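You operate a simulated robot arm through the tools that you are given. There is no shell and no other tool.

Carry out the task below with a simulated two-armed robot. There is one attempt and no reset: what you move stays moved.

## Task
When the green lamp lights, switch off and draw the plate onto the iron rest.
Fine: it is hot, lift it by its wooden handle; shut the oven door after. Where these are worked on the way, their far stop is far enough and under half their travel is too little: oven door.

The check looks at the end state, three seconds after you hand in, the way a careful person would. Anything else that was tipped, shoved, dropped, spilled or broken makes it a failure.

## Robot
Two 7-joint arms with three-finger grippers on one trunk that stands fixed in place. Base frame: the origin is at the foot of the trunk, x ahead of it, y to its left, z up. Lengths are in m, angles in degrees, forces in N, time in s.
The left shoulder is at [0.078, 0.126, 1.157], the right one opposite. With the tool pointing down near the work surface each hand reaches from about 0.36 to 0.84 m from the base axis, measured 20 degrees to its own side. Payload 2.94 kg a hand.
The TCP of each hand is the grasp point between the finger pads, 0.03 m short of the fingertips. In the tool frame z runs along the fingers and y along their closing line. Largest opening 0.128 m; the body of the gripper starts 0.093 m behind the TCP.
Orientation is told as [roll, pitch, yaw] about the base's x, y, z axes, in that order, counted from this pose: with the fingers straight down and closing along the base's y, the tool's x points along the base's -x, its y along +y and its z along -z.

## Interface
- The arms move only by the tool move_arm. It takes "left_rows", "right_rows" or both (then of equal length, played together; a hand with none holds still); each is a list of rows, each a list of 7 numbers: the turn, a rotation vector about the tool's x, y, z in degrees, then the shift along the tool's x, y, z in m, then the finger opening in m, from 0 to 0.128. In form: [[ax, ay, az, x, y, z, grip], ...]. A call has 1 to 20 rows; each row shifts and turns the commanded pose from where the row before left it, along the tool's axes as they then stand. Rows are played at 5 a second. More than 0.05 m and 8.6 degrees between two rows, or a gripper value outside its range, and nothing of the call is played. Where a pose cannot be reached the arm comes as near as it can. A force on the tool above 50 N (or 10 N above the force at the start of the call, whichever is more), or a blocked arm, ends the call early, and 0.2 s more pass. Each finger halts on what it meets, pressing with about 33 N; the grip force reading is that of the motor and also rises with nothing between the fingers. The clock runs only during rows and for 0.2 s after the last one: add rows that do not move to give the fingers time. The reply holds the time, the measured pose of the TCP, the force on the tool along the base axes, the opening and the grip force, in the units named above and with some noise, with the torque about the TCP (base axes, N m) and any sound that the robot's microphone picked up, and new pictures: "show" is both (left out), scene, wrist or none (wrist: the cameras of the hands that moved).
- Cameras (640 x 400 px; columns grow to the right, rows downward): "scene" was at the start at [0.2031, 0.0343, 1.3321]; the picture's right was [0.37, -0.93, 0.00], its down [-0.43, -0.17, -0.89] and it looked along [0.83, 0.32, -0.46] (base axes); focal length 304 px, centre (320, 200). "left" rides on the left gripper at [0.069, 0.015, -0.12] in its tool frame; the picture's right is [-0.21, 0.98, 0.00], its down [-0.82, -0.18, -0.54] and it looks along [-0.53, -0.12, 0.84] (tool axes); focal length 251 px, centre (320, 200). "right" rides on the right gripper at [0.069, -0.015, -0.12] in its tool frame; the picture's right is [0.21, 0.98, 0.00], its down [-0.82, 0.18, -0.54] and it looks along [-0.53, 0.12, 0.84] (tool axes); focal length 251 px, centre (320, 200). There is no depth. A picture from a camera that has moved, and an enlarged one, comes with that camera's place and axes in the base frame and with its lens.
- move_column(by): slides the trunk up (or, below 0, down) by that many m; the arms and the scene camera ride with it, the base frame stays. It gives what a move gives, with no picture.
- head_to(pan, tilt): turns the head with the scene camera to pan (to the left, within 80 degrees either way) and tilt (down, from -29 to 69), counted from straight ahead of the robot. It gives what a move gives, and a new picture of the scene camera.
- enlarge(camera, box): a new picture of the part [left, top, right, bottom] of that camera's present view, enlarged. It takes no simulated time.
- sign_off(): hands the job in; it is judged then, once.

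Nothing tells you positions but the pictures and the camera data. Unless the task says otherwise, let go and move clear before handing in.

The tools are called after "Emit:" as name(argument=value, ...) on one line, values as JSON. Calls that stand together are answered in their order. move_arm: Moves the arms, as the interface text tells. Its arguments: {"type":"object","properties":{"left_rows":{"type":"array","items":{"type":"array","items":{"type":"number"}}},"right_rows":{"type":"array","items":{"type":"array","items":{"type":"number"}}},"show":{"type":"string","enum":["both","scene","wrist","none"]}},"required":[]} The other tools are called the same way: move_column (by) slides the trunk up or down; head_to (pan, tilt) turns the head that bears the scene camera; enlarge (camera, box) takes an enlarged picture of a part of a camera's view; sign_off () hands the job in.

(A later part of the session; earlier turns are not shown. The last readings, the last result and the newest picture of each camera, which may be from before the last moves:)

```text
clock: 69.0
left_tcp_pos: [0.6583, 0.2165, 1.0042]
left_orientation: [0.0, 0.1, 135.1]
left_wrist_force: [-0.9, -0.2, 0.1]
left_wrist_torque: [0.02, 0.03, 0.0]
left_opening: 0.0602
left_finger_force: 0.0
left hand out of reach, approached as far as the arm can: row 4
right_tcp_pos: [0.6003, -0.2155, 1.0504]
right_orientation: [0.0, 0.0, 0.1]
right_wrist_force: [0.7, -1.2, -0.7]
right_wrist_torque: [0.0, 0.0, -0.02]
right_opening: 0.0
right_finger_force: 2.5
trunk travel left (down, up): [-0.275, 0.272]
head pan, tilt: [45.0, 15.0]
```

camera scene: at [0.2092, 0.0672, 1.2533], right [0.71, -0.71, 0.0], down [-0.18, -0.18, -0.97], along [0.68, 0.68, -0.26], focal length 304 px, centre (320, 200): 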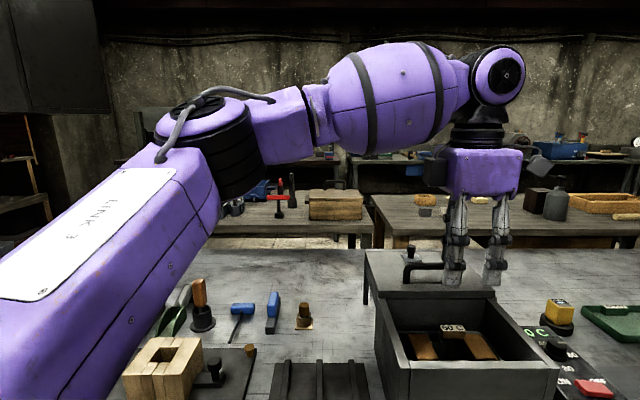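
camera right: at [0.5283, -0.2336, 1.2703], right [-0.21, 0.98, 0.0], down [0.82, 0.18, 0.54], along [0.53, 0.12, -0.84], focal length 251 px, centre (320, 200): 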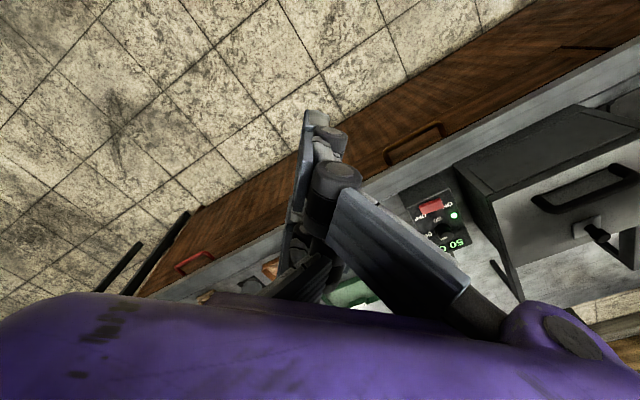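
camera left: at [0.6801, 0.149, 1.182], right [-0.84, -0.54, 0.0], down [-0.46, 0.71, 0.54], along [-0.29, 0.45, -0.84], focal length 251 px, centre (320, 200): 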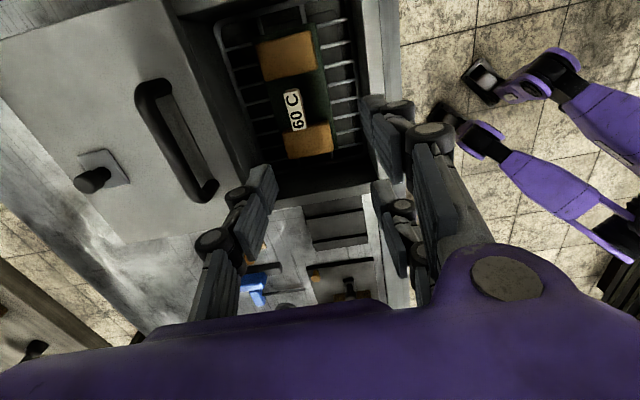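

Reach improves as the hand gets lower. It is now within 7 mm of the handle axis, so I'll bring the head back on the oven and check the alignment from both cameras.

Emit:
head_to(pan=20, tilt=38)

Emit:
enlarge(camera="left", box=[180, 20, 460, 230])

Emit:
enlarge(camera="scene", box=[220, 40, 420, 220])

```text
clock: 69.9
left_tcp_pos: [0.6601, 0.2153, 1.0038]
left_orientation: [0.0, 0.1, 135.2]
left_wrist_force: [-0.3, 0.0, -0.5]
left_wrist_torque: [-0.03, 0.02, 0.01]
left_opening: 0.0603
left_finger_force: 0.1
right_tcp_pos: [0.6008, -0.216, 1.0496]
right_orientation: [0.1, 0.0, -0.1]
right_wrist_force: [-0.4, 0.4, -1.0]
right_wrist_torque: [-0.02, -0.02, 0.01]
right_opening: 0.0001
right_finger_force: 3.0
trunk travel left (down, up): [-0.275, 0.272]
head pan, tilt: [20.0, 38.0]
camera scene: at [0.2235, 0.0305, 1.217], right [0.34, -0.94, 0.0], down [-0.58, -0.21, -0.79], along [0.74, 0.27, -0.62], focal length 304 px, centre (320, 200)
```

scene: 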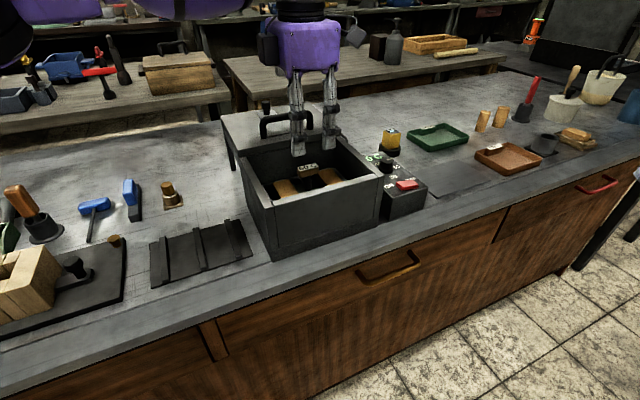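

```text
1.90 times, centred on (320, 125) of left
camera zoom: at [0.6967, 0.1552, 1.1227], right [-0.84, -0.54, 0.0], down [-0.46, 0.71, 0.54], along [-0.29, 0.46, -0.84], focal length 479 px, centre (320, 343)
```

zoom: 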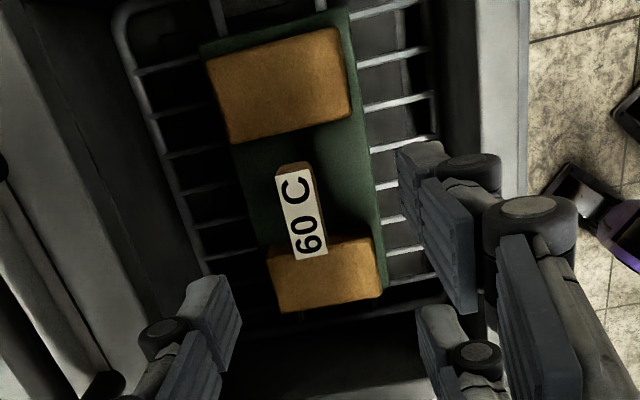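

```text
2.22 times, centred on (320, 130) of scene
camera zoom: at [0.2235, 0.0305, 1.217], right [0.34, -0.94, 0.0], down [-0.58, -0.21, -0.79], along [0.74, 0.27, -0.62], focal length 675 px, centre (320, 356)
```

zoom: 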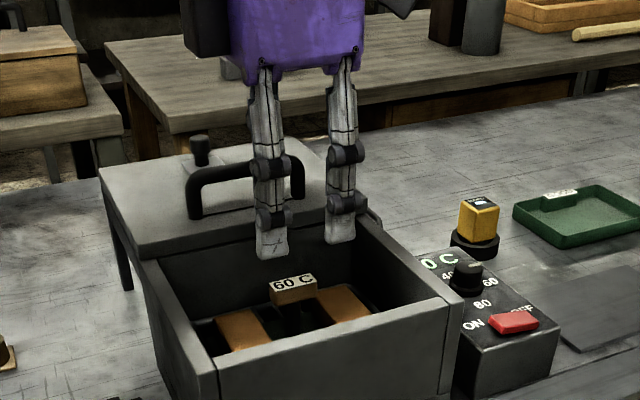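

The handle centre is at about (0.667, 0.2153) and its axis at about -47.5°, so the bar is only 5 mm off the middle of the fingers. I'll correct the yaw slightly and descend in steps with small corrections.

Emit:
move_arm(left_rows=[[0, 0, 2.0, 0, 0, 0.02, 0.06], [0, 0, 0, 0.0015, -0.0015, 0.02, 0.06], [0, 0, 0, 0.0015, -0.0015, 0.015, 0.06], [0, 0, 0, 0.0015, -0.0015, 0.01, 0.06], [0, 0, 0, 0, 0, 0, 0.06]], show="both")

Emit:
enlarge(camera="scene", box=[240, 80, 400, 220])

Emit:
enlarge(camera="left", box=[180, 40, 460, 250])

```text
clock: 71.1
left_tcp_pos: [0.6667, 0.2168, 0.9389]
left_orientation: [0.0, 0.1, 133.2]
left_wrist_force: [-0.6, 0.4, 0.3]
left_wrist_torque: [-0.05, -0.01, 0.02]
left_opening: 0.0599
left_finger_force: 0.1
right_tcp_pos: [0.6004, -0.2151, 1.0492]
right_orientation: [0.0, -0.1, 0.0]
right_wrist_force: [0.0, 0.7, 0.7]
right_wrist_torque: [0.02, -0.02, 0.02]
right_opening: 0.0
right_finger_force: 3.7
trunk travel left (down, up): [-0.275, 0.272]
head pan, tilt: [20.0, 38.0]
camera scene: at [0.2234, 0.0303, 1.217], right [0.34, -0.94, 0.0], down [-0.58, -0.21, -0.79], along [0.74, 0.27, -0.62], focal length 304 px, centre (320, 200)
camera left: at [0.7011, 0.1552, 1.0583], right [-0.86, -0.51, 0.0], down [-0.43, 0.72, 0.54], along [-0.27, 0.47, -0.84], focal length 251 px, centre (320, 200)
```

scene: 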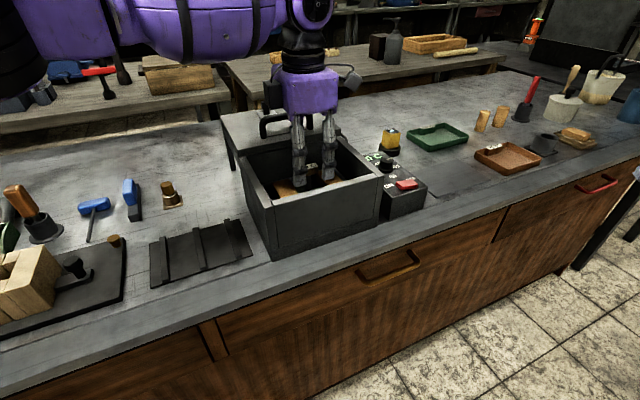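
left: 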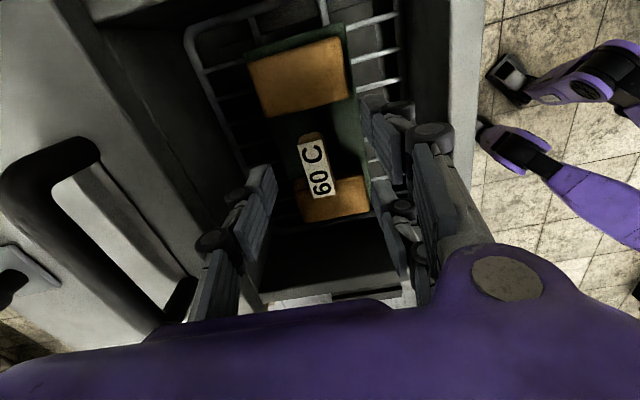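

```text
2.86 times, centred on (320, 150) of scene
camera zoom: at [0.2234, 0.0303, 1.217], right [0.34, -0.94, 0.0], down [-0.58, -0.21, -0.79], along [0.74, 0.27, -0.62], focal length 868 px, centre (320, 343)
```

zoom: 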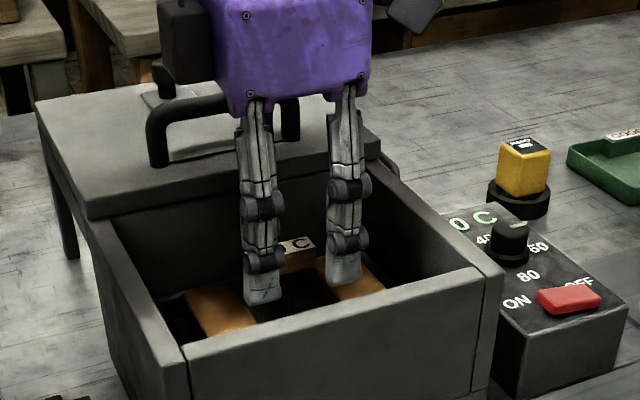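

```text
1.90 times, centred on (320, 145) of left
camera zoom: at [0.7011, 0.1552, 1.0583], right [-0.86, -0.51, 0.0], down [-0.43, 0.72, 0.54], along [-0.27, 0.47, -0.84], focal length 479 px, centre (320, 305)
```

zoom: 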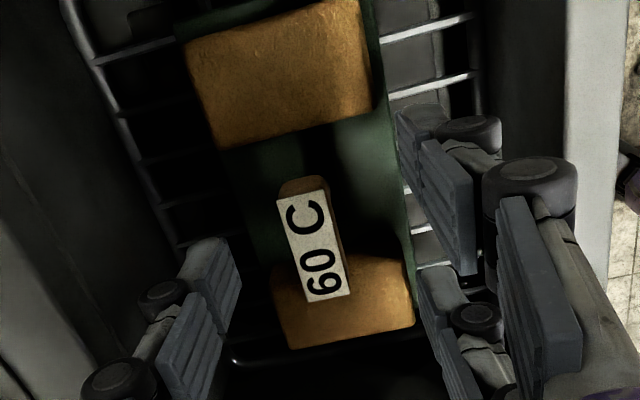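

The bar lies between the fingers, within about 2–3 mm of centre. I'll lower 2 cm more so the bar sits in the pads, then close.

Emit:
move_arm(left_rows=[[0, 0, 0, 0.001, 0, 0.01, 0.06], [0, 0, 0, 0.001, 0, 0.01, 0.06], [0, 0, 0, 0, 0, 0, 0.06], [0, 0, 0, 0, 0, 0, 0.04], [0, 0, 0, 0, 0, 0, 0.03], [0, 0, 0, 0, 0, 0, 0.0], [0, 0, 0, 0, 0, 0, 0.0]], show="both")

Emit:
enlarge(camera="scene", box=[240, 80, 400, 220])

Emit:
enlarge(camera="left", box=[180, 40, 460, 250])

```text
clock: 72.7
left_tcp_pos: [0.6684, 0.2169, 0.9184]
left_orientation: [-0.1, 0.0, 133.1]
left_wrist_force: [-0.5, -1.0, -0.1]
left_wrist_torque: [-0.1, 0.04, -0.03]
left_opening: 0.0147
left_finger_force: 33.0
left hand out of reach, approached as far as the arm can: row 2
right_tcp_pos: [0.6021, -0.2155, 1.0489]
right_orientation: [0.1, 0.0, 0.0]
right_wrist_force: [-0.7, 0.5, -0.4]
right_wrist_torque: [0.04, 0.0, 0.0]
right_opening: 0.0
right_finger_force: 2.6
trunk travel left (down, up): [-0.275, 0.272]
head pan, tilt: [20.0, 38.0]
camera scene: at [0.2235, 0.0304, 1.2169], right [0.34, -0.94, 0.0], down [-0.58, -0.21, -0.79], along [0.74, 0.27, -0.62], focal length 304 px, centre (320, 200)
camera left: at [0.7027, 0.1563, 1.038], right [-0.86, -0.51, 0.0], down [-0.43, 0.72, 0.54], along [-0.27, 0.47, -0.84], focal length 251 px, centre (320, 200)
```

scene: 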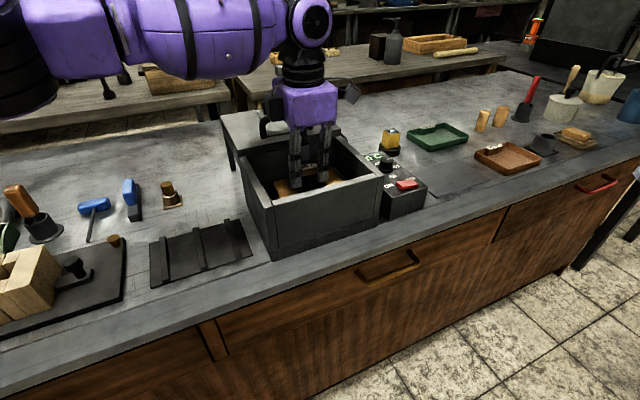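
left: 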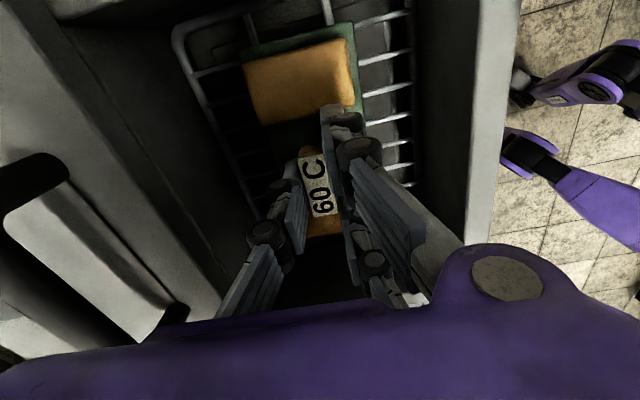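

```text
2.86 times, centred on (320, 150) of scene
camera zoom: at [0.2235, 0.0304, 1.2169], right [0.34, -0.94, 0.0], down [-0.58, -0.21, -0.79], along [0.74, 0.27, -0.62], focal length 868 px, centre (320, 343)
```

zoom: 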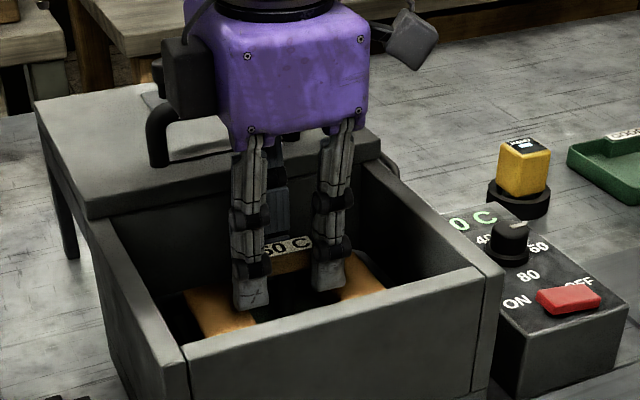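

```text
1.90 times, centred on (320, 145) of left
camera zoom: at [0.7027, 0.1563, 1.038], right [-0.86, -0.51, 0.0], down [-0.43, 0.72, 0.54], along [-0.27, 0.47, -0.84], focal length 479 px, centre (320, 305)
```

zoom: 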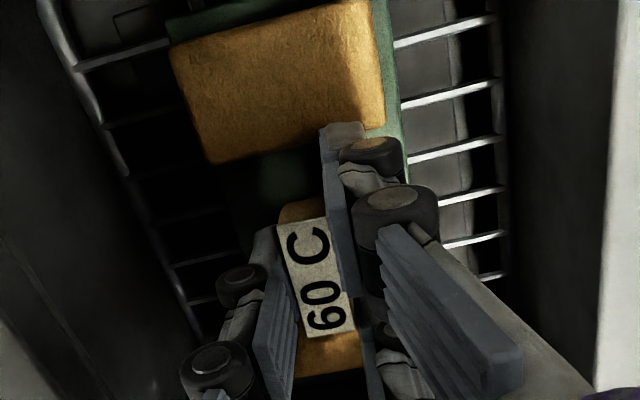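

The bar is gripped across its width at 15 mm and 33 N. I'll lift 2 cm first and check that the plate comes up level.

Emit:
move_arm(left_rows=[[0, 0, 0, 0, 0, -0.01, 0.0], [0, 0, 0, -0.001, 0.001, -0.01, 0.0], [0, 0, 0, 0, 0, 0, 0.0]], show="both")

Emit:
enlarge(camera="scene", box=[240, 80, 400, 220])

```text
clock: 73.5
left_tcp_pos: [0.6658, 0.218, 0.9365]
left_orientation: [-0.1, 0.0, 133.1]
left_wrist_force: [0.8, 0.7, -3.7]
left_wrist_torque: [0.01, 0.01, -0.02]
left_opening: 0.015
left_finger_force: 32.6
right_tcp_pos: [0.6013, -0.2154, 1.05]
right_orientation: [0.0, 0.0, 0.0]
right_wrist_force: [0.2, 0.1, 0.7]
right_wrist_torque: [0.0, -0.01, -0.01]
right_opening: 0.0
right_finger_force: 3.0
trunk travel left (down, up): [-0.275, 0.272]
head pan, tilt: [20.0, 38.0]
camera scene: at [0.224, 0.0306, 1.2168], right [0.34, -0.94, 0.0], down [-0.58, -0.21, -0.79], along [0.74, 0.27, -0.62], focal length 304 px, centre (320, 200)
camera left: at [0.7016, 0.1572, 1.0575], right [-0.86, -0.51, 0.0], down [-0.43, 0.72, 0.54], along [-0.27, 0.47, -0.84], focal length 251 px, centre (320, 200)
```

scene: 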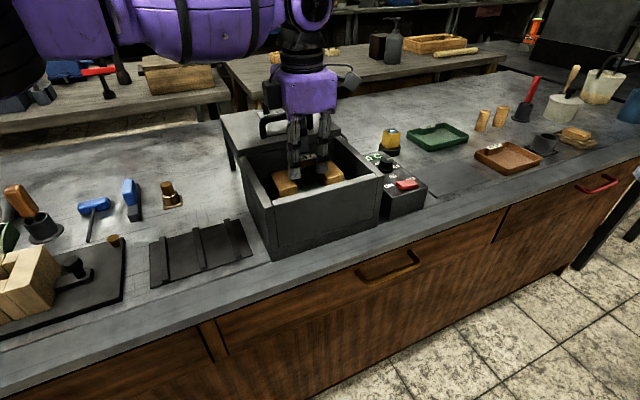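
left: 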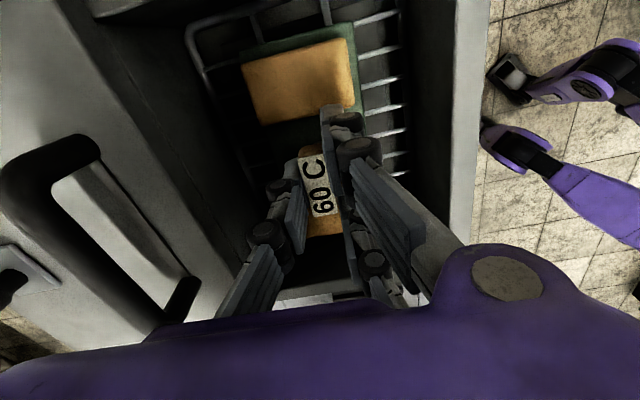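

```text
2.86 times, centred on (320, 150) of scene
camera zoom: at [0.224, 0.0306, 1.2168], right [0.34, -0.94, 0.0], down [-0.58, -0.21, -0.79], along [0.74, 0.27, -0.62], focal length 868 px, centre (320, 343)
```

zoom: 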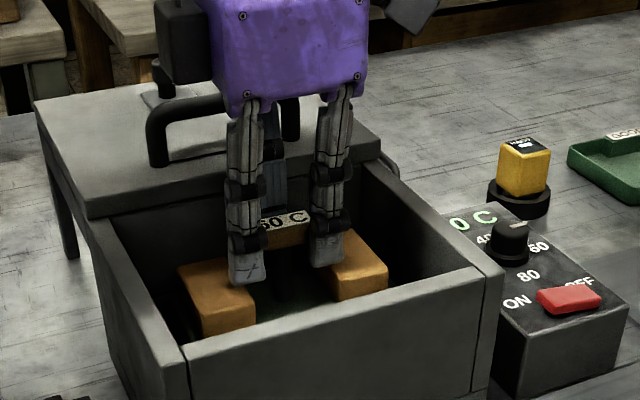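

The plate hangs level at about 0.4 kg with both blocks riding on it. I'll continue lifting gently, drifting slightly back toward the robot to stay within reach.

Emit:
move_arm(left_rows=[[0, 0, 0, -0.0013, 0.0014, -0.014, 0.0], [0, 0, 0, -0.0013, 0.0014, -0.014, 0.0], [0, 0, 0, -0.0013, 0.0014, -0.014, 0.0], [0, 0, 0, -0.0013, 0.0014, -0.014, 0.0], [0, 0, 0, 0, 0, 0, 0.0]], show="both")

Emit:
enlarge(camera="scene", box=[240, 80, 400, 220])

```text
clock: 74.7
left_tcp_pos: [0.6587, 0.2189, 0.9941]
left_orientation: [-0.2, 0.0, 133.0]
left_wrist_force: [-0.2, -1.2, -3.9]
left_wrist_torque: [0.05, 0.02, -0.01]
left_opening: 0.015
left_finger_force: 33.0
right_tcp_pos: [0.6003, -0.2146, 1.049]
right_orientation: [0.1, 0.0, 0.0]
right_wrist_force: [-0.3, 0.5, 0.4]
right_wrist_torque: [-0.01, 0.02, -0.01]
right_opening: 0.0
right_finger_force: 3.0
trunk travel left (down, up): [-0.275, 0.272]
head pan, tilt: [20.0, 38.0]
camera scene: at [0.2238, 0.0322, 1.2179], right [0.36, -0.93, 0.0], down [-0.57, -0.22, -0.8], along [0.74, 0.29, -0.61], focal length 304 px, centre (320, 200)
camera left: at [0.6938, 0.1571, 1.1136], right [-0.86, -0.51, 0.0], down [-0.43, 0.72, 0.54], along [-0.28, 0.47, -0.84], focal length 251 px, centre (320, 200)
```

scene: 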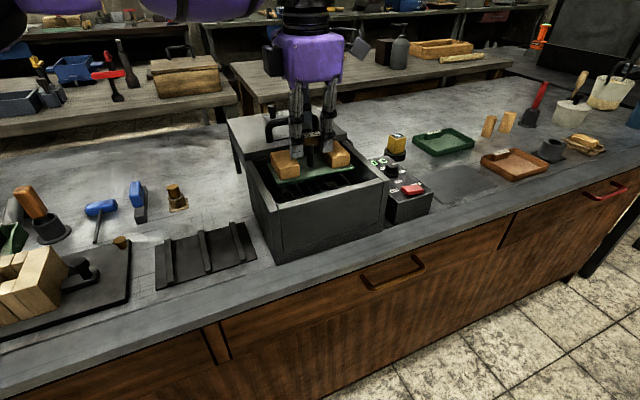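
left: 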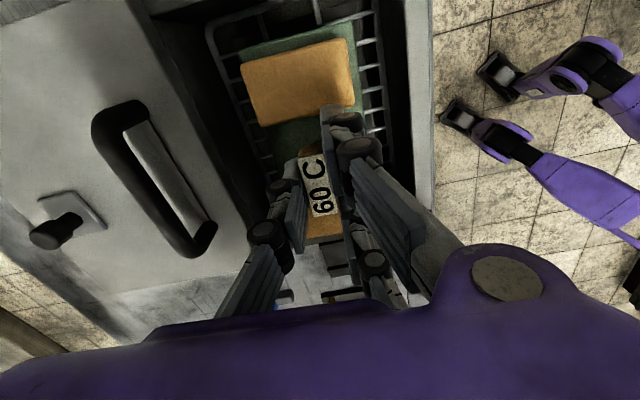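

```text
2.86 times, centred on (320, 150) of scene
camera zoom: at [0.2238, 0.0322, 1.2179], right [0.36, -0.93, 0.0], down [-0.57, -0.22, -0.8], along [0.74, 0.29, -0.61], focal length 868 px, centre (320, 343)
```

zoom: 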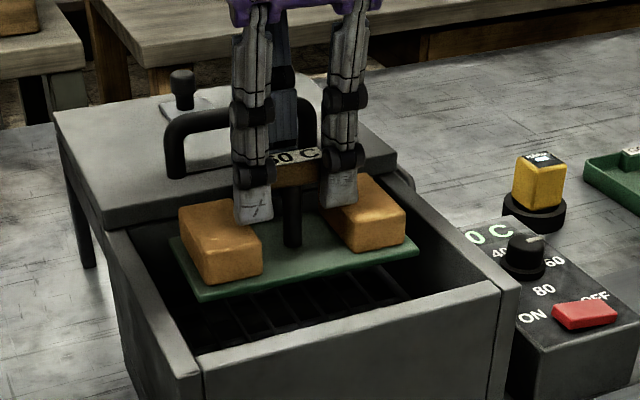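

The plate is at rim level and everything rides steady. I'll lift another 3.5 cm to clear the walls.

Emit:
move_arm(left_rows=[[0, 0, 0, -0.0022, 0.0024, -0.0125, 0.0], [0, 0, 0, -0.0022, 0.0024, -0.0125, 0.0], [0, 0, 0, -0.0022, 0.0024, -0.0125, 0.0], [0, 0, 0, 0, 0, 0, 0.0]], show="both")

Emit:
enlarge(camera="scene", box=[140, 60, 400, 280])

```text
clock: 75.7
left_tcp_pos: [0.649, 0.2178, 1.0326]
left_orientation: [-0.1, -0.1, 133.1]
left_wrist_force: [0.9, 0.1, -3.9]
left_wrist_torque: [-0.02, 0.03, 0.01]
left_opening: 0.0148
left_finger_force: 32.9
right_tcp_pos: [0.6017, -0.2147, 1.0489]
right_orientation: [0.0, 0.0, 0.0]
right_wrist_force: [0.0, -0.7, -0.1]
right_wrist_torque: [-0.02, 0.0, -0.04]
right_opening: 0.0
right_finger_force: 3.3
trunk travel left (down, up): [-0.275, 0.272]
head pan, tilt: [20.0, 38.0]
camera scene: at [0.2228, 0.0384, 1.2213], right [0.42, -0.91, 0.0], down [-0.52, -0.24, -0.82], along [0.74, 0.35, -0.57], focal length 304 px, centre (320, 200)
camera left: at [0.6848, 0.1559, 1.1515], right [-0.86, -0.51, 0.0], down [-0.43, 0.72, 0.54], along [-0.28, 0.47, -0.84], focal length 251 px, centre (320, 200)
```

scene: 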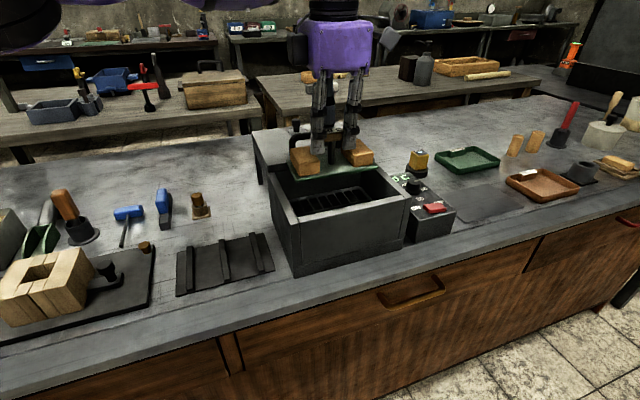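
left: 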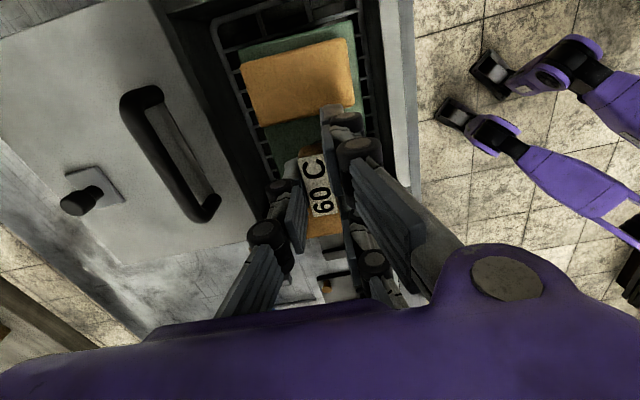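

```text
1.82 times, centred on (270, 170) of scene
camera zoom: at [0.2228, 0.0384, 1.2213], right [0.42, -0.91, 0.0], down [-0.52, -0.24, -0.82], along [0.74, 0.35, -0.57], focal length 552 px, centre (411, 254)
```

zoom: 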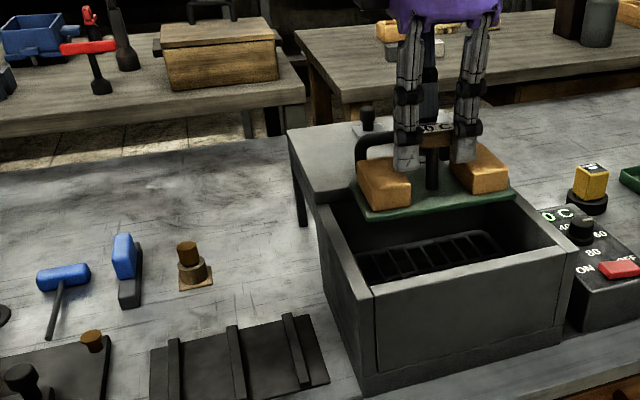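

The plate is clear of the walls. By triangulation the rest is centred at (0.508, 0.365), its base top is at z≈0.806, and it has three ribs running front to back. I'll carry the plate left over the oven wall at a gentle, ramped speed.

Emit:
move_arm(left_rows=[[0, 0, 0, -0.008, 0, -0.002, 0.0], [0, 0, 0, -0.014, 0, 0, 0.0], [0, 0, 0, -0.018, 0, 0, 0.0], [0, 0, 0, -0.02, 0.0006, 0, 0.0], [0, 0, 0, -0.02, 0.0007, 0, 0.0], [0, 0, 0, -0.02, 0.0007, 0, 0.0], [0, 0, 0, -0.018, 0.0006, 0, 0.0], [0, 0, 0, -0.012, 0, 0, 0.0], [0, 0, 0, -0.006, 0, 0, 0.0], [0, 0, 0, 0, 0, 0, 0.0]], show="both")

```text
clock: 77.9
left_tcp_pos: [0.5527, 0.3164, 1.0345]
left_orientation: [-0.1, 0.0, 133.1]
left_wrist_force: [0.7, 0.0, -3.4]
left_wrist_torque: [0.0, -0.01, 0.01]
left_opening: 0.0149
left_finger_force: 33.3
right_tcp_pos: [0.6005, -0.2152, 1.049]
right_orientation: [0.0, -0.1, -0.1]
right_wrist_force: [-0.2, -0.2, 0.1]
right_wrist_torque: [0.01, 0.02, -0.02]
right_opening: 0.0003
right_finger_force: 2.8
trunk travel left (down, up): [-0.275, 0.272]
head pan, tilt: [20.0, 38.0]
camera scene: at [0.2238, 0.0306, 1.2169], right [0.34, -0.94, 0.0], down [-0.58, -0.21, -0.79], along [0.74, 0.27, -0.62], focal length 304 px, centre (320, 200)
camera left: at [0.5878, 0.255, 1.1535], right [-0.86, -0.51, 0.0], down [-0.43, 0.72, 0.54], along [-0.27, 0.47, -0.84], focal length 251 px, centre (320, 200)
```

scene: 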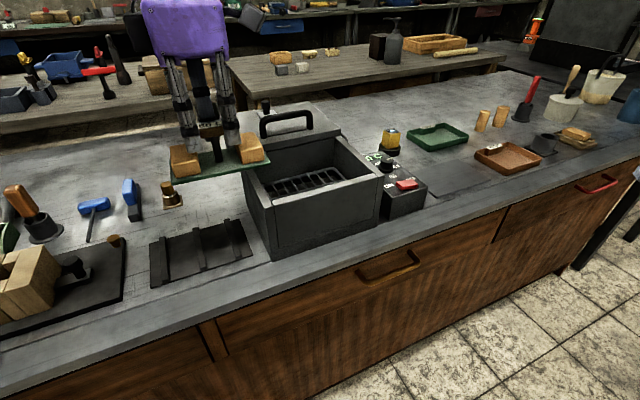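
left: 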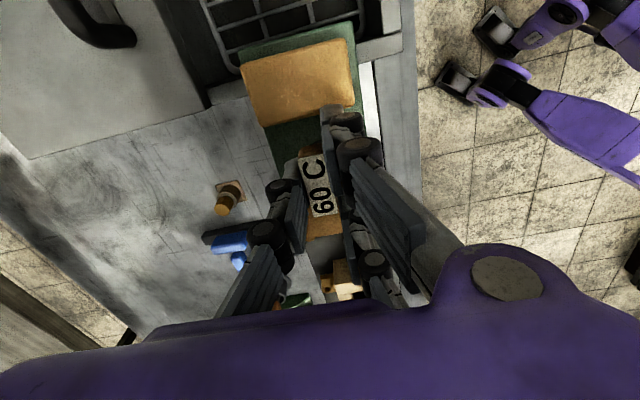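

The carry is smooth. I'll move the remaining 6.6 cm to above the rest's centre.

Emit:
move_arm(left_rows=[[0, 0, 0, -0.01, 0, 0, 0.0], [0, 0, 0, -0.016, 0, 0, 0.0], [0, 0, 0, -0.018, 0, 0, 0.0], [0, 0, 0, -0.014, 0, 0, 0.0], [0, 0, 0, -0.008, 0, 0, 0.0], [0, 0, 0, 0, 0, 0, 0.0]], show="both")

Emit:
enlarge(camera="scene", box=[100, 60, 340, 290])

Emit:
enlarge(camera="left", box=[180, 0, 480, 260])

```text
clock: 79.3
left_tcp_pos: [0.508, 0.3641, 1.0326]
left_orientation: [0.0, 0.0, 133.1]
left_wrist_force: [0.4, -1.1, -4.0]
left_wrist_torque: [0.01, 0.0, 0.0]
left_opening: 0.0148
left_finger_force: 33.1
right_tcp_pos: [0.602, -0.2154, 1.0485]
right_orientation: [0.0, -0.1, 0.1]
right_wrist_force: [-0.3, -0.5, -0.8]
right_wrist_torque: [0.0, -0.01, 0.0]
right_opening: 0.0
right_finger_force: 2.3
trunk travel left (down, up): [-0.275, 0.272]
head pan, tilt: [20.0, 38.0]
camera scene: at [0.2238, 0.0304, 1.2169], right [0.34, -0.94, 0.0], down [-0.58, -0.21, -0.79], along [0.74, 0.27, -0.62], focal length 304 px, centre (320, 200)
camera left: at [0.543, 0.3026, 1.1535], right [-0.86, -0.51, 0.0], down [-0.43, 0.72, 0.54], along [-0.27, 0.47, -0.84], focal length 251 px, centre (320, 200)
```

scene: 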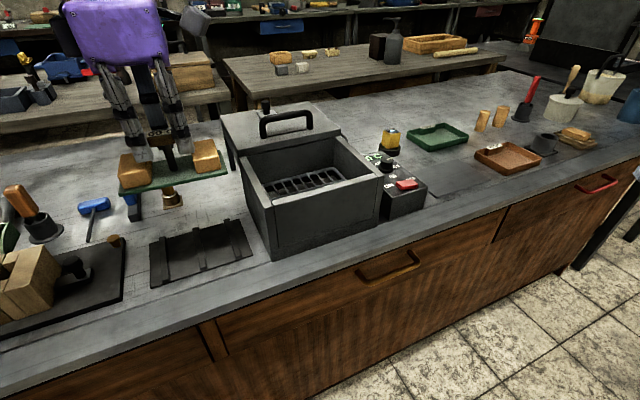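
left: 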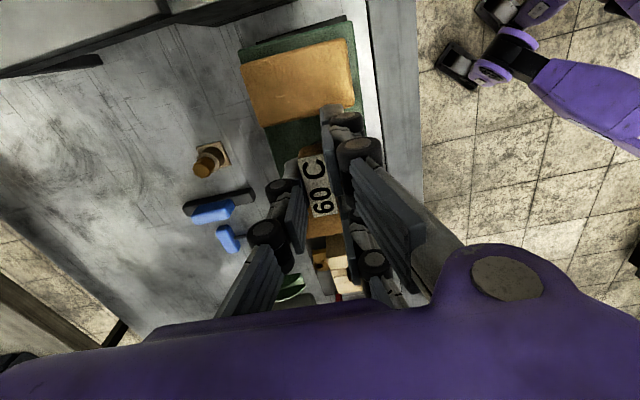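

```text
1.74 times, centred on (220, 175) of scene
camera zoom: at [0.2238, 0.0304, 1.2169], right [0.34, -0.94, 0.0], down [-0.58, -0.21, -0.79], along [0.74, 0.27, -0.62], focal length 528 px, centre (494, 244)
```

zoom: 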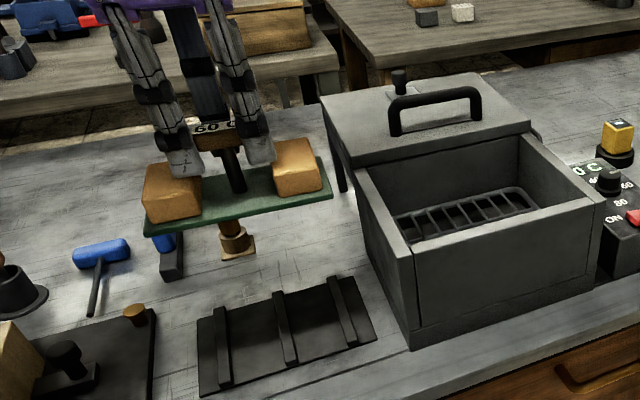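

```text
1.54 times, centred on (330, 130) of left
camera zoom: at [0.543, 0.3026, 1.1535], right [-0.86, -0.51, 0.0], down [-0.43, 0.72, 0.54], along [-0.27, 0.47, -0.84], focal length 387 px, centre (305, 308)
```

zoom: 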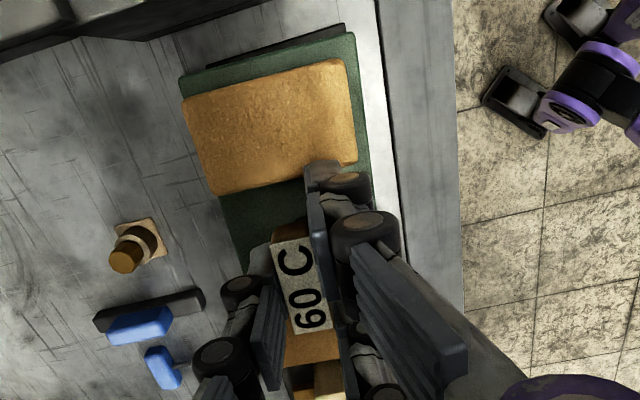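

The plate is centred over the rest, and its underside is about 5.9 cm below the grip point. I'll lower it to roughly 2 cm above the ribs and check.

Emit:
move_arm(left_rows=[[0, 0, 0, 0, 0, 0.01, 0.0], [0, 0, 0, 0, 0, 0.018, 0.0], [0, 0, 0, 0, 0, 0.022, 0.0], [0, 0, 0, 0, 0, 0.022, 0.0], [0, 0, 0, 0, 0, 0.022, 0.0], [0, 0, 0, 0, 0, 0.02, 0.0], [0, 0, 0, 0, 0, 0.012, 0.0], [0, 0, 0, 0, 0, 0.006, 0.0], [0, 0, 0, 0, 0, 0, 0.0]], show="both")

Emit:
enlarge(camera="scene", box=[100, 120, 300, 300])

```text
clock: 81.3
left_tcp_pos: [0.5077, 0.3626, 0.9018]
left_orientation: [-0.1, 0.0, 133.1]
left_wrist_force: [0.3, 0.8, -3.1]
left_wrist_torque: [-0.03, 0.0, 0.03]
left_opening: 0.0146
left_finger_force: 32.7
right_tcp_pos: [0.6006, -0.2157, 1.0493]
right_orientation: [0.0, 0.1, 0.0]
right_wrist_force: [0.1, 0.5, 0.9]
right_wrist_torque: [0.03, 0.01, 0.05]
right_opening: 0.0004
right_finger_force: 3.0
trunk travel left (down, up): [-0.275, 0.272]
head pan, tilt: [20.0, 38.0]
camera scene: at [0.2237, 0.0305, 1.2169], right [0.34, -0.94, 0.0], down [-0.58, -0.21, -0.79], along [0.74, 0.27, -0.62], focal length 304 px, centre (320, 200)
camera left: at [0.5438, 0.3015, 1.0214], right [-0.86, -0.51, 0.0], down [-0.43, 0.72, 0.54], along [-0.27, 0.47, -0.84], focal length 251 px, centre (320, 200)
```

scene: 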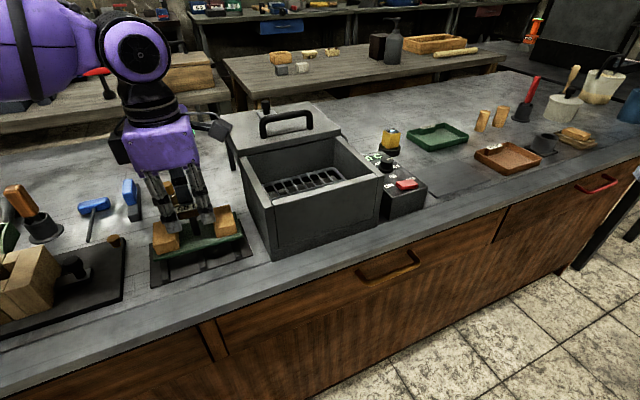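
left: 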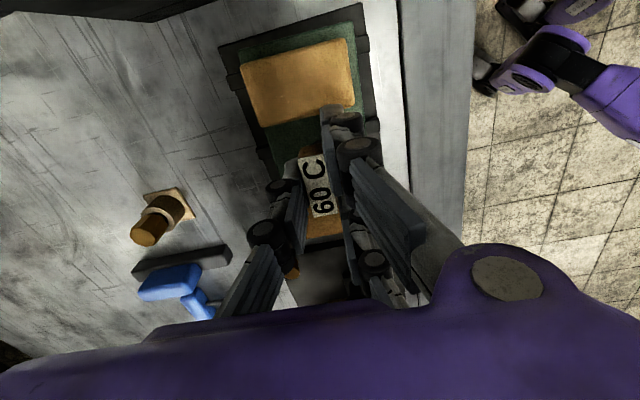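

```text
2.22 times, centred on (200, 210) of scene
camera zoom: at [0.2237, 0.0305, 1.2169], right [0.34, -0.94, 0.0], down [-0.58, -0.21, -0.79], along [0.74, 0.27, -0.62], focal length 675 px, centre (587, 178)
```

zoom: 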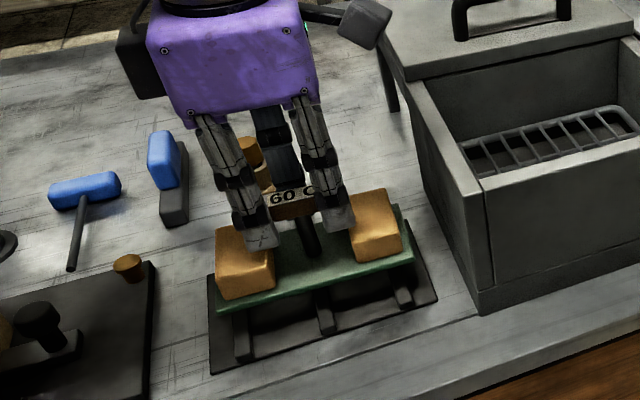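

The plate is over the ribs with about 3 cm to go. I'll lower slowly and watch for the weight coming off the wrist.

Emit:
move_arm(left_rows=[[0, 0, 0, 0, 0, 0.008, 0.0], [0, 0, 0, 0, 0, 0.006, 0.0], [0, 0, 0, 0, 0, 0.004, 0.0], [0, 0, 0, 0, 0, 0.003, 0.0], [0, 0, 0, 0, 0, 0, 0.0]], show="scene")

Emit:
enlarge(camera="scene", box=[120, 170, 280, 300])

```text
clock: 82.5
left_tcp_pos: [0.5084, 0.3632, 0.8807]
left_orientation: [-0.1, 0.0, 133.1]
left_wrist_force: [-0.1, 0.7, -3.3]
left_wrist_torque: [-0.02, -0.02, -0.03]
left_opening: 0.0147
left_finger_force: 32.7
right_tcp_pos: [0.6015, -0.2151, 1.0491]
right_orientation: [0.0, 0.0, 0.0]
right_wrist_force: [0.7, 1.1, 0.3]
right_wrist_torque: [-0.01, 0.0, -0.03]
right_opening: 0.0
right_finger_force: 3.0
trunk travel left (down, up): [-0.275, 0.272]
head pan, tilt: [20.0, 38.0]
camera scene: at [0.2237, 0.0306, 1.2169], right [0.34, -0.94, 0.0], down [-0.58, -0.21, -0.79], along [0.74, 0.27, -0.62], focal length 304 px, centre (320, 200)
```

scene: 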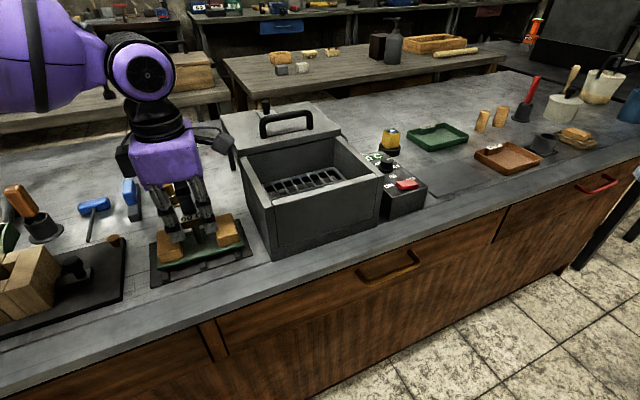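

```text
3.08 times, centred on (200, 235) of scene
camera zoom: at [0.2237, 0.0306, 1.2169], right [0.34, -0.94, 0.0], down [-0.58, -0.21, -0.79], along [0.74, 0.27, -0.62], focal length 935 px, centre (689, 92)
```

zoom: 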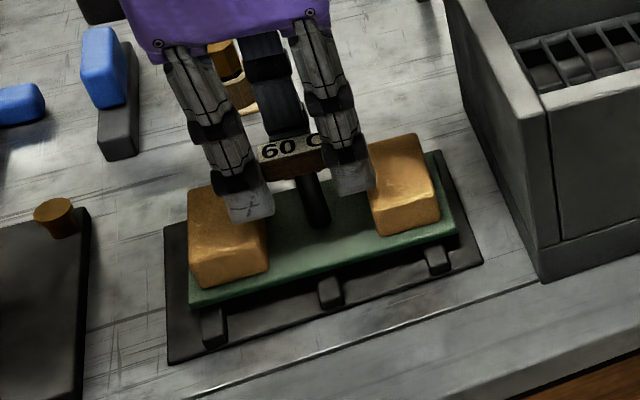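

The plate is just above the ribs and well within the rest. I'll continue in 2 mm steps.

Emit:
move_arm(left_rows=[[0, 0, 0, 0, 0, 0.002, 0.0], [0, 0, 0, 0, 0, 0.002, 0.0], [0, 0, 0, 0, 0, 0.002, 0.0], [0, 0, 0, 0, 0, 0, 0.0]], show="none")

Emit:
enlarge(camera="scene", box=[120, 170, 280, 300])

```text
clock: 83.5
left_tcp_pos: [0.5098, 0.3632, 0.876]
left_orientation: [-0.1, 0.1, 133.1]
left_wrist_force: [0.0, -0.8, -2.0]
left_wrist_torque: [-0.04, -0.03, 0.01]
left_opening: 0.0149
left_finger_force: 32.9
right_tcp_pos: [0.6012, -0.2164, 1.0496]
right_orientation: [0.0, 0.0, 0.0]
right_wrist_force: [-0.7, -0.3, -0.4]
right_wrist_torque: [0.0, 0.02, 0.01]
right_opening: 0.0
right_finger_force: 3.2
trunk travel left (down, up): [-0.275, 0.272]
head pan, tilt: [20.0, 38.0]
```

```text
3.08 times, centred on (200, 235) of scene
camera zoom: at [0.2237, 0.0305, 1.2169], right [0.34, -0.94, 0.0], down [-0.58, -0.21, -0.79], along [0.74, 0.27, -0.62], focal length 935 px, centre (689, 92)
```

zoom: 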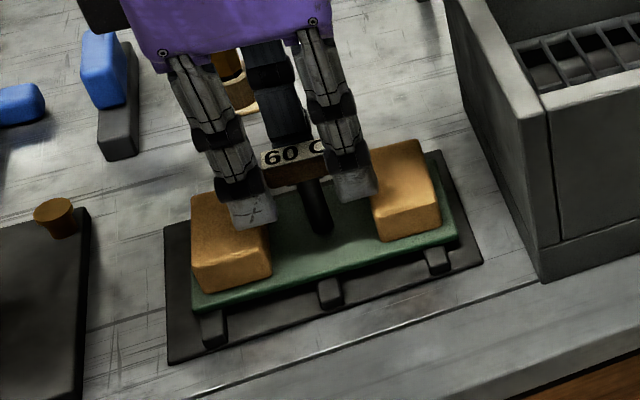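

Some of the weight is coming off. A couple more millimetres.

Emit:
move_arm(left_rows=[[0, 0, 0, 0, 0, 0.0015, 0.0], [0, 0, 0, 0, 0, 0.0015, 0.0], [0, 0, 0, 0, 0, 0, 0.0]], show="none")

Emit:
enlarge(camera="scene", box=[120, 170, 280, 300])

```text
clock: 84.3
left_tcp_pos: [0.5083, 0.3634, 0.8747]
left_orientation: [-0.5, 0.2, 132.9]
left_wrist_force: [1.0, 10.4, 29.3]
left_wrist_torque: [0.28, 0.3, -0.04]
left_opening: 0.0146
left_finger_force: 33.3
right_tcp_pos: [0.5985, -0.2163, 1.05]
right_orientation: [0.1, -0.2, -0.1]
right_wrist_force: [-1.0, 0.7, 0.5]
right_wrist_torque: [0.0, 0.03, 0.02]
right_opening: 0.0001
right_finger_force: 2.7
trunk travel left (down, up): [-0.275, 0.272]
head pan, tilt: [20.0, 38.0]
```

```text
3.08 times, centred on (200, 235) of scene
camera zoom: at [0.2218, 0.0301, 1.2175], right [0.34, -0.94, 0.0], down [-0.58, -0.21, -0.79], along [0.74, 0.27, -0.61], focal length 935 px, centre (689, 92)
```

zoom: 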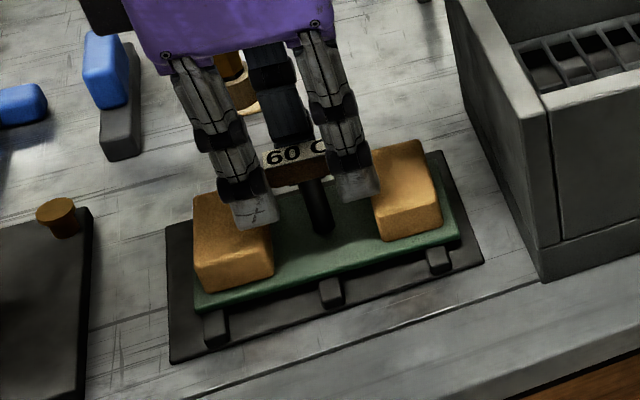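

The plate rests on the ribs, now pressed with about 29 N. I'll ease off 2.5 mm to unload it, then open the fingers.

Emit:
move_arm(left_rows=[[0, 0, 0, 0, 0, -0.0015, 0.0], [0, 0, 0, 0, 0, -0.001, 0.0], [0, 0, 0, 0, 0, 0, 0.0]], show="none")

```text
clock: 85.1
left_tcp_pos: [0.5086, 0.3626, 0.8754]
left_orientation: [-0.2, 0.2, 133.2]
left_wrist_force: [7.2, 6.3, 20.5]
left_wrist_torque: [-0.49, -0.53, 0.16]
left_opening: 0.015
left_finger_force: 33.4
right_tcp_pos: [0.5999, -0.2156, 1.0498]
right_orientation: [-0.1, -0.1, 0.0]
right_wrist_force: [0.3, -0.4, -1.0]
right_wrist_torque: [0.04, 0.01, 0.02]
right_opening: 0.0
right_finger_force: 2.8
trunk travel left (down, up): [-0.275, 0.272]
head pan, tilt: [20.0, 38.0]
```

Emit:
move_arm(left_rows=[[0, 0, 0, 0, 0, -0.001, 0.0], [0, 0, 0, 0, 0, 0, 0.0]], show="none")

```text
clock: 85.7
left_tcp_pos: [0.5076, 0.3634, 0.8753]
left_orientation: [0.0, 0.0, 133.1]
left_wrist_force: [4.6, -1.5, 9.3]
left_wrist_torque: [-0.68, -0.67, 0.19]
left_opening: 0.0148
left_finger_force: 33.6
right_tcp_pos: [0.6002, -0.2155, 1.0496]
right_orientation: [0.0, -0.1, 0.0]
right_wrist_force: [-0.6, 0.4, -0.1]
right_wrist_torque: [0.04, 0.0, -0.02]
right_opening: 0.0001
right_finger_force: 3.3
trunk travel left (down, up): [-0.275, 0.272]
head pan, tilt: [20.0, 38.0]
```

The load is down to 9 N. One more half-millimetre up, then a gentle release.

Emit:
move_arm(left_rows=[[0, 0, 0, 0, 0, -0.0006, 0.0], [0, 0, 0, 0, 0, 0, 0.012], [0, 0, 0, 0, 0, 0, 0.02], [0, 0, 0, 0, 0, 0, 0.03], [0, 0, 0, 0, 0, 0, 0.045], [0, 0, 0, 0, 0, 0, 0.06], [0, 0, 0, 0, 0, 0, 0.06]], show="both")

Emit:
enlarge(camera="scene", box=[120, 170, 280, 300])

```text
clock: 87.3
left_tcp_pos: [0.5075, 0.3638, 0.877]
left_orientation: [-0.1, 0.0, 133.0]
left_wrist_force: [0.5, 0.0, 0.3]
left_wrist_torque: [-0.01, -0.02, 0.01]
left_opening: 0.06
left_finger_force: 0.0
right_tcp_pos: [0.6012, -0.215, 1.049]
right_orientation: [0.1, 0.0, -0.1]
right_wrist_force: [0.5, 0.4, -1.0]
right_wrist_torque: [0.0, -0.07, 0.0]
right_opening: 0.0
right_finger_force: 2.5
trunk travel left (down, up): [-0.275, 0.272]
head pan, tilt: [20.0, 38.0]
camera scene: at [0.2236, 0.0304, 1.2169], right [0.34, -0.94, 0.0], down [-0.58, -0.21, -0.79], along [0.74, 0.27, -0.62], focal length 304 px, centre (320, 200)
camera left: at [0.5439, 0.3023, 0.9957], right [-0.86, -0.51, 0.0], down [-0.43, 0.72, 0.54], along [-0.27, 0.47, -0.84], focal length 251 px, centre (320, 200)
```

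scene: 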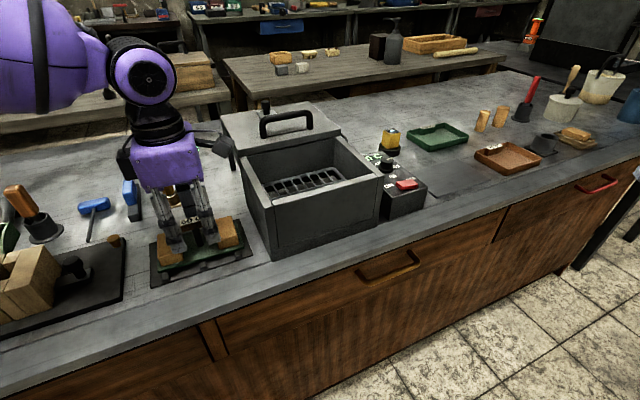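
left: 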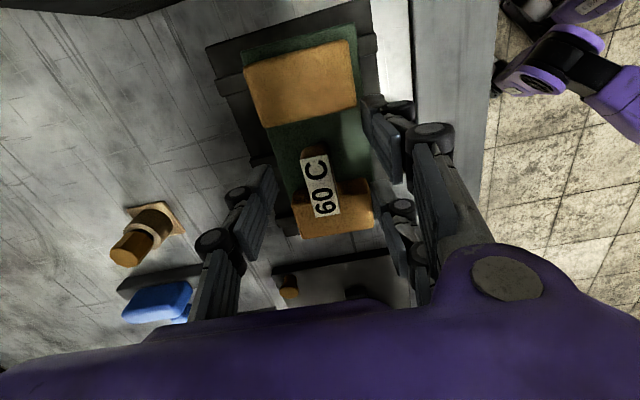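

```text
3.08 times, centred on (200, 235) of scene
camera zoom: at [0.2236, 0.0304, 1.2169], right [0.34, -0.94, 0.0], down [-0.58, -0.21, -0.79], along [0.74, 0.27, -0.62], focal length 935 px, centre (689, 92)
```

zoom: 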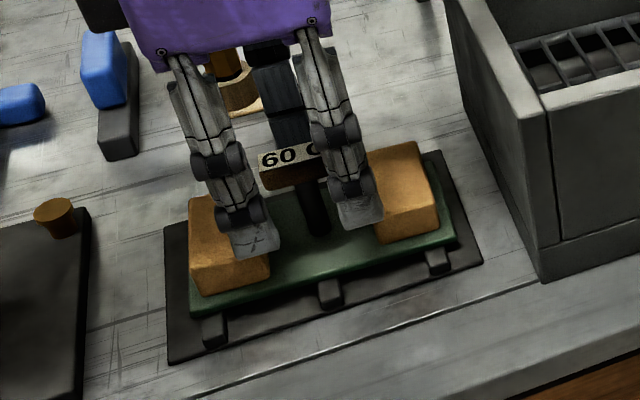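

The plate and its blocks sit squarely on the rest and the fingers are open. I'll raise the hand straight up, clear of the handle.

Emit:
move_arm(left_rows=[[0, 0, 0, 0, 0, -0.015, 0.06], [0, 0, 0, 0, 0, -0.025, 0.06], [0, 0, 0, 0, 0, -0.04, 0.06], [0, 0, 0, 0, 0, -0.045, 0.06], [0, 0, 0, 0, 0, -0.045, 0.06], [0, 0, 0, 0, 0, 0, 0.06]], show="both")

Emit:
enlarge(camera="scene", box=[120, 130, 360, 300])

```text
clock: 88.7
left_tcp_pos: [0.5088, 0.3675, 1.0466]
left_orientation: [0.0, 0.1, 133.0]
left_wrist_force: [0.3, 0.4, -0.3]
left_wrist_torque: [-0.01, 0.05, 0.01]
left_opening: 0.0601
left_finger_force: 0.0
right_tcp_pos: [0.6016, -0.215, 1.0494]
right_orientation: [-0.1, -0.1, 0.0]
right_wrist_force: [-0.3, -0.1, 0.0]
right_wrist_torque: [0.03, -0.01, 0.01]
right_opening: 0.0
right_finger_force: 3.7
trunk travel left (down, up): [-0.275, 0.272]
head pan, tilt: [20.0, 38.0]
camera scene: at [0.2239, 0.0309, 1.2168], right [0.34, -0.94, 0.0], down [-0.58, -0.21, -0.79], along [0.74, 0.27, -0.62], focal length 304 px, centre (320, 200)
camera left: at [0.5446, 0.3056, 1.1661], right [-0.86, -0.51, 0.0], down [-0.43, 0.72, 0.54], along [-0.28, 0.47, -0.84], focal length 251 px, centre (320, 200)
```

scene: 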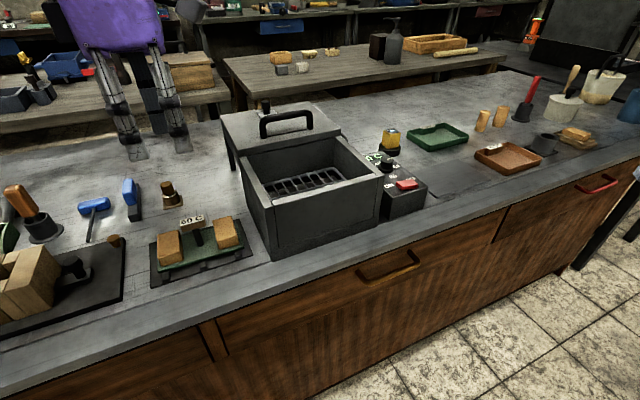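
left: 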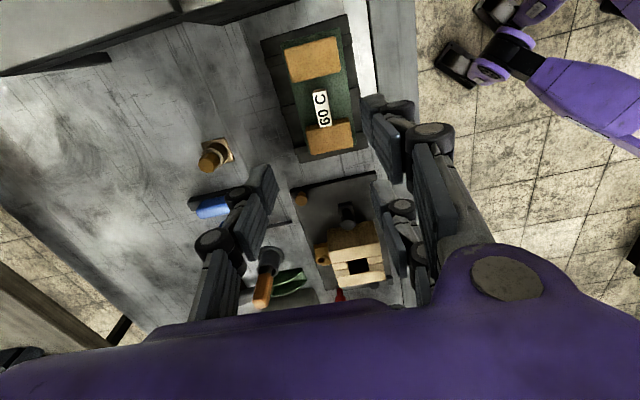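

```text
2.35 times, centred on (240, 215) of scene
camera zoom: at [0.2239, 0.0309, 1.2168], right [0.34, -0.94, 0.0], down [-0.58, -0.21, -0.79], along [0.74, 0.27, -0.62], focal length 715 px, centre (508, 165)
```

zoom: 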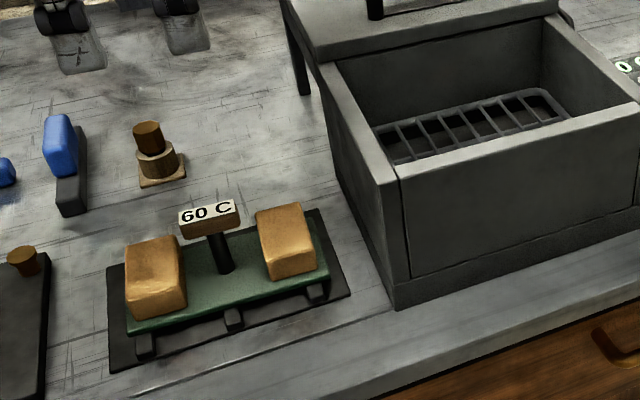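

The plate sits well within the rest with both blocks on it. Next is the lid, so I'll zoom on its handle to fix its position.

Emit:
enlarge(camera="scene", box=[210, 80, 360, 200])

Emit:
enlarge(camera="right", box=[340, 100, 640, 400])

```text
3.33 times, centred on (285, 140) of scene
camera zoom: at [0.2239, 0.0309, 1.2168], right [0.34, -0.94, 0.0], down [-0.58, -0.21, -0.79], along [0.74, 0.27, -0.62], focal length 1013 px, centre (437, 400)
```

zoom: 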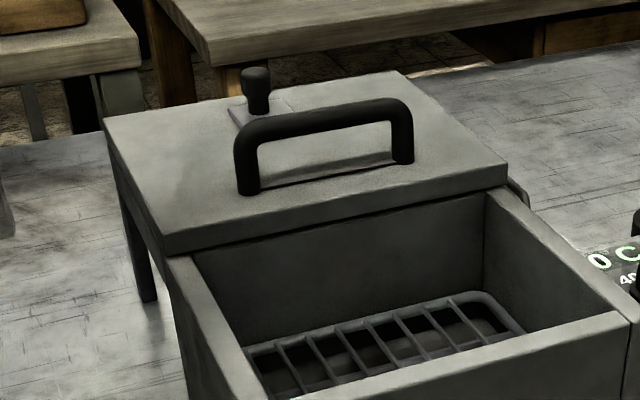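

```text
1.33 times, centred on (490, 250) of right
camera zoom: at [0.5319, -0.2301, 1.1689], right [-0.21, 0.98, 0.0], down [0.82, 0.18, 0.54], along [0.53, 0.12, -0.84], focal length 335 px, centre (93, 133)
```

zoom: 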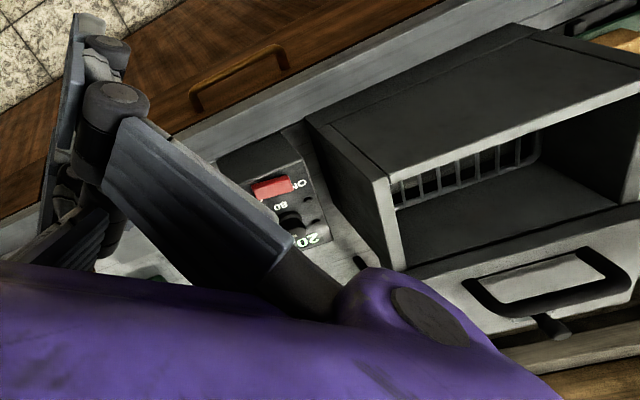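

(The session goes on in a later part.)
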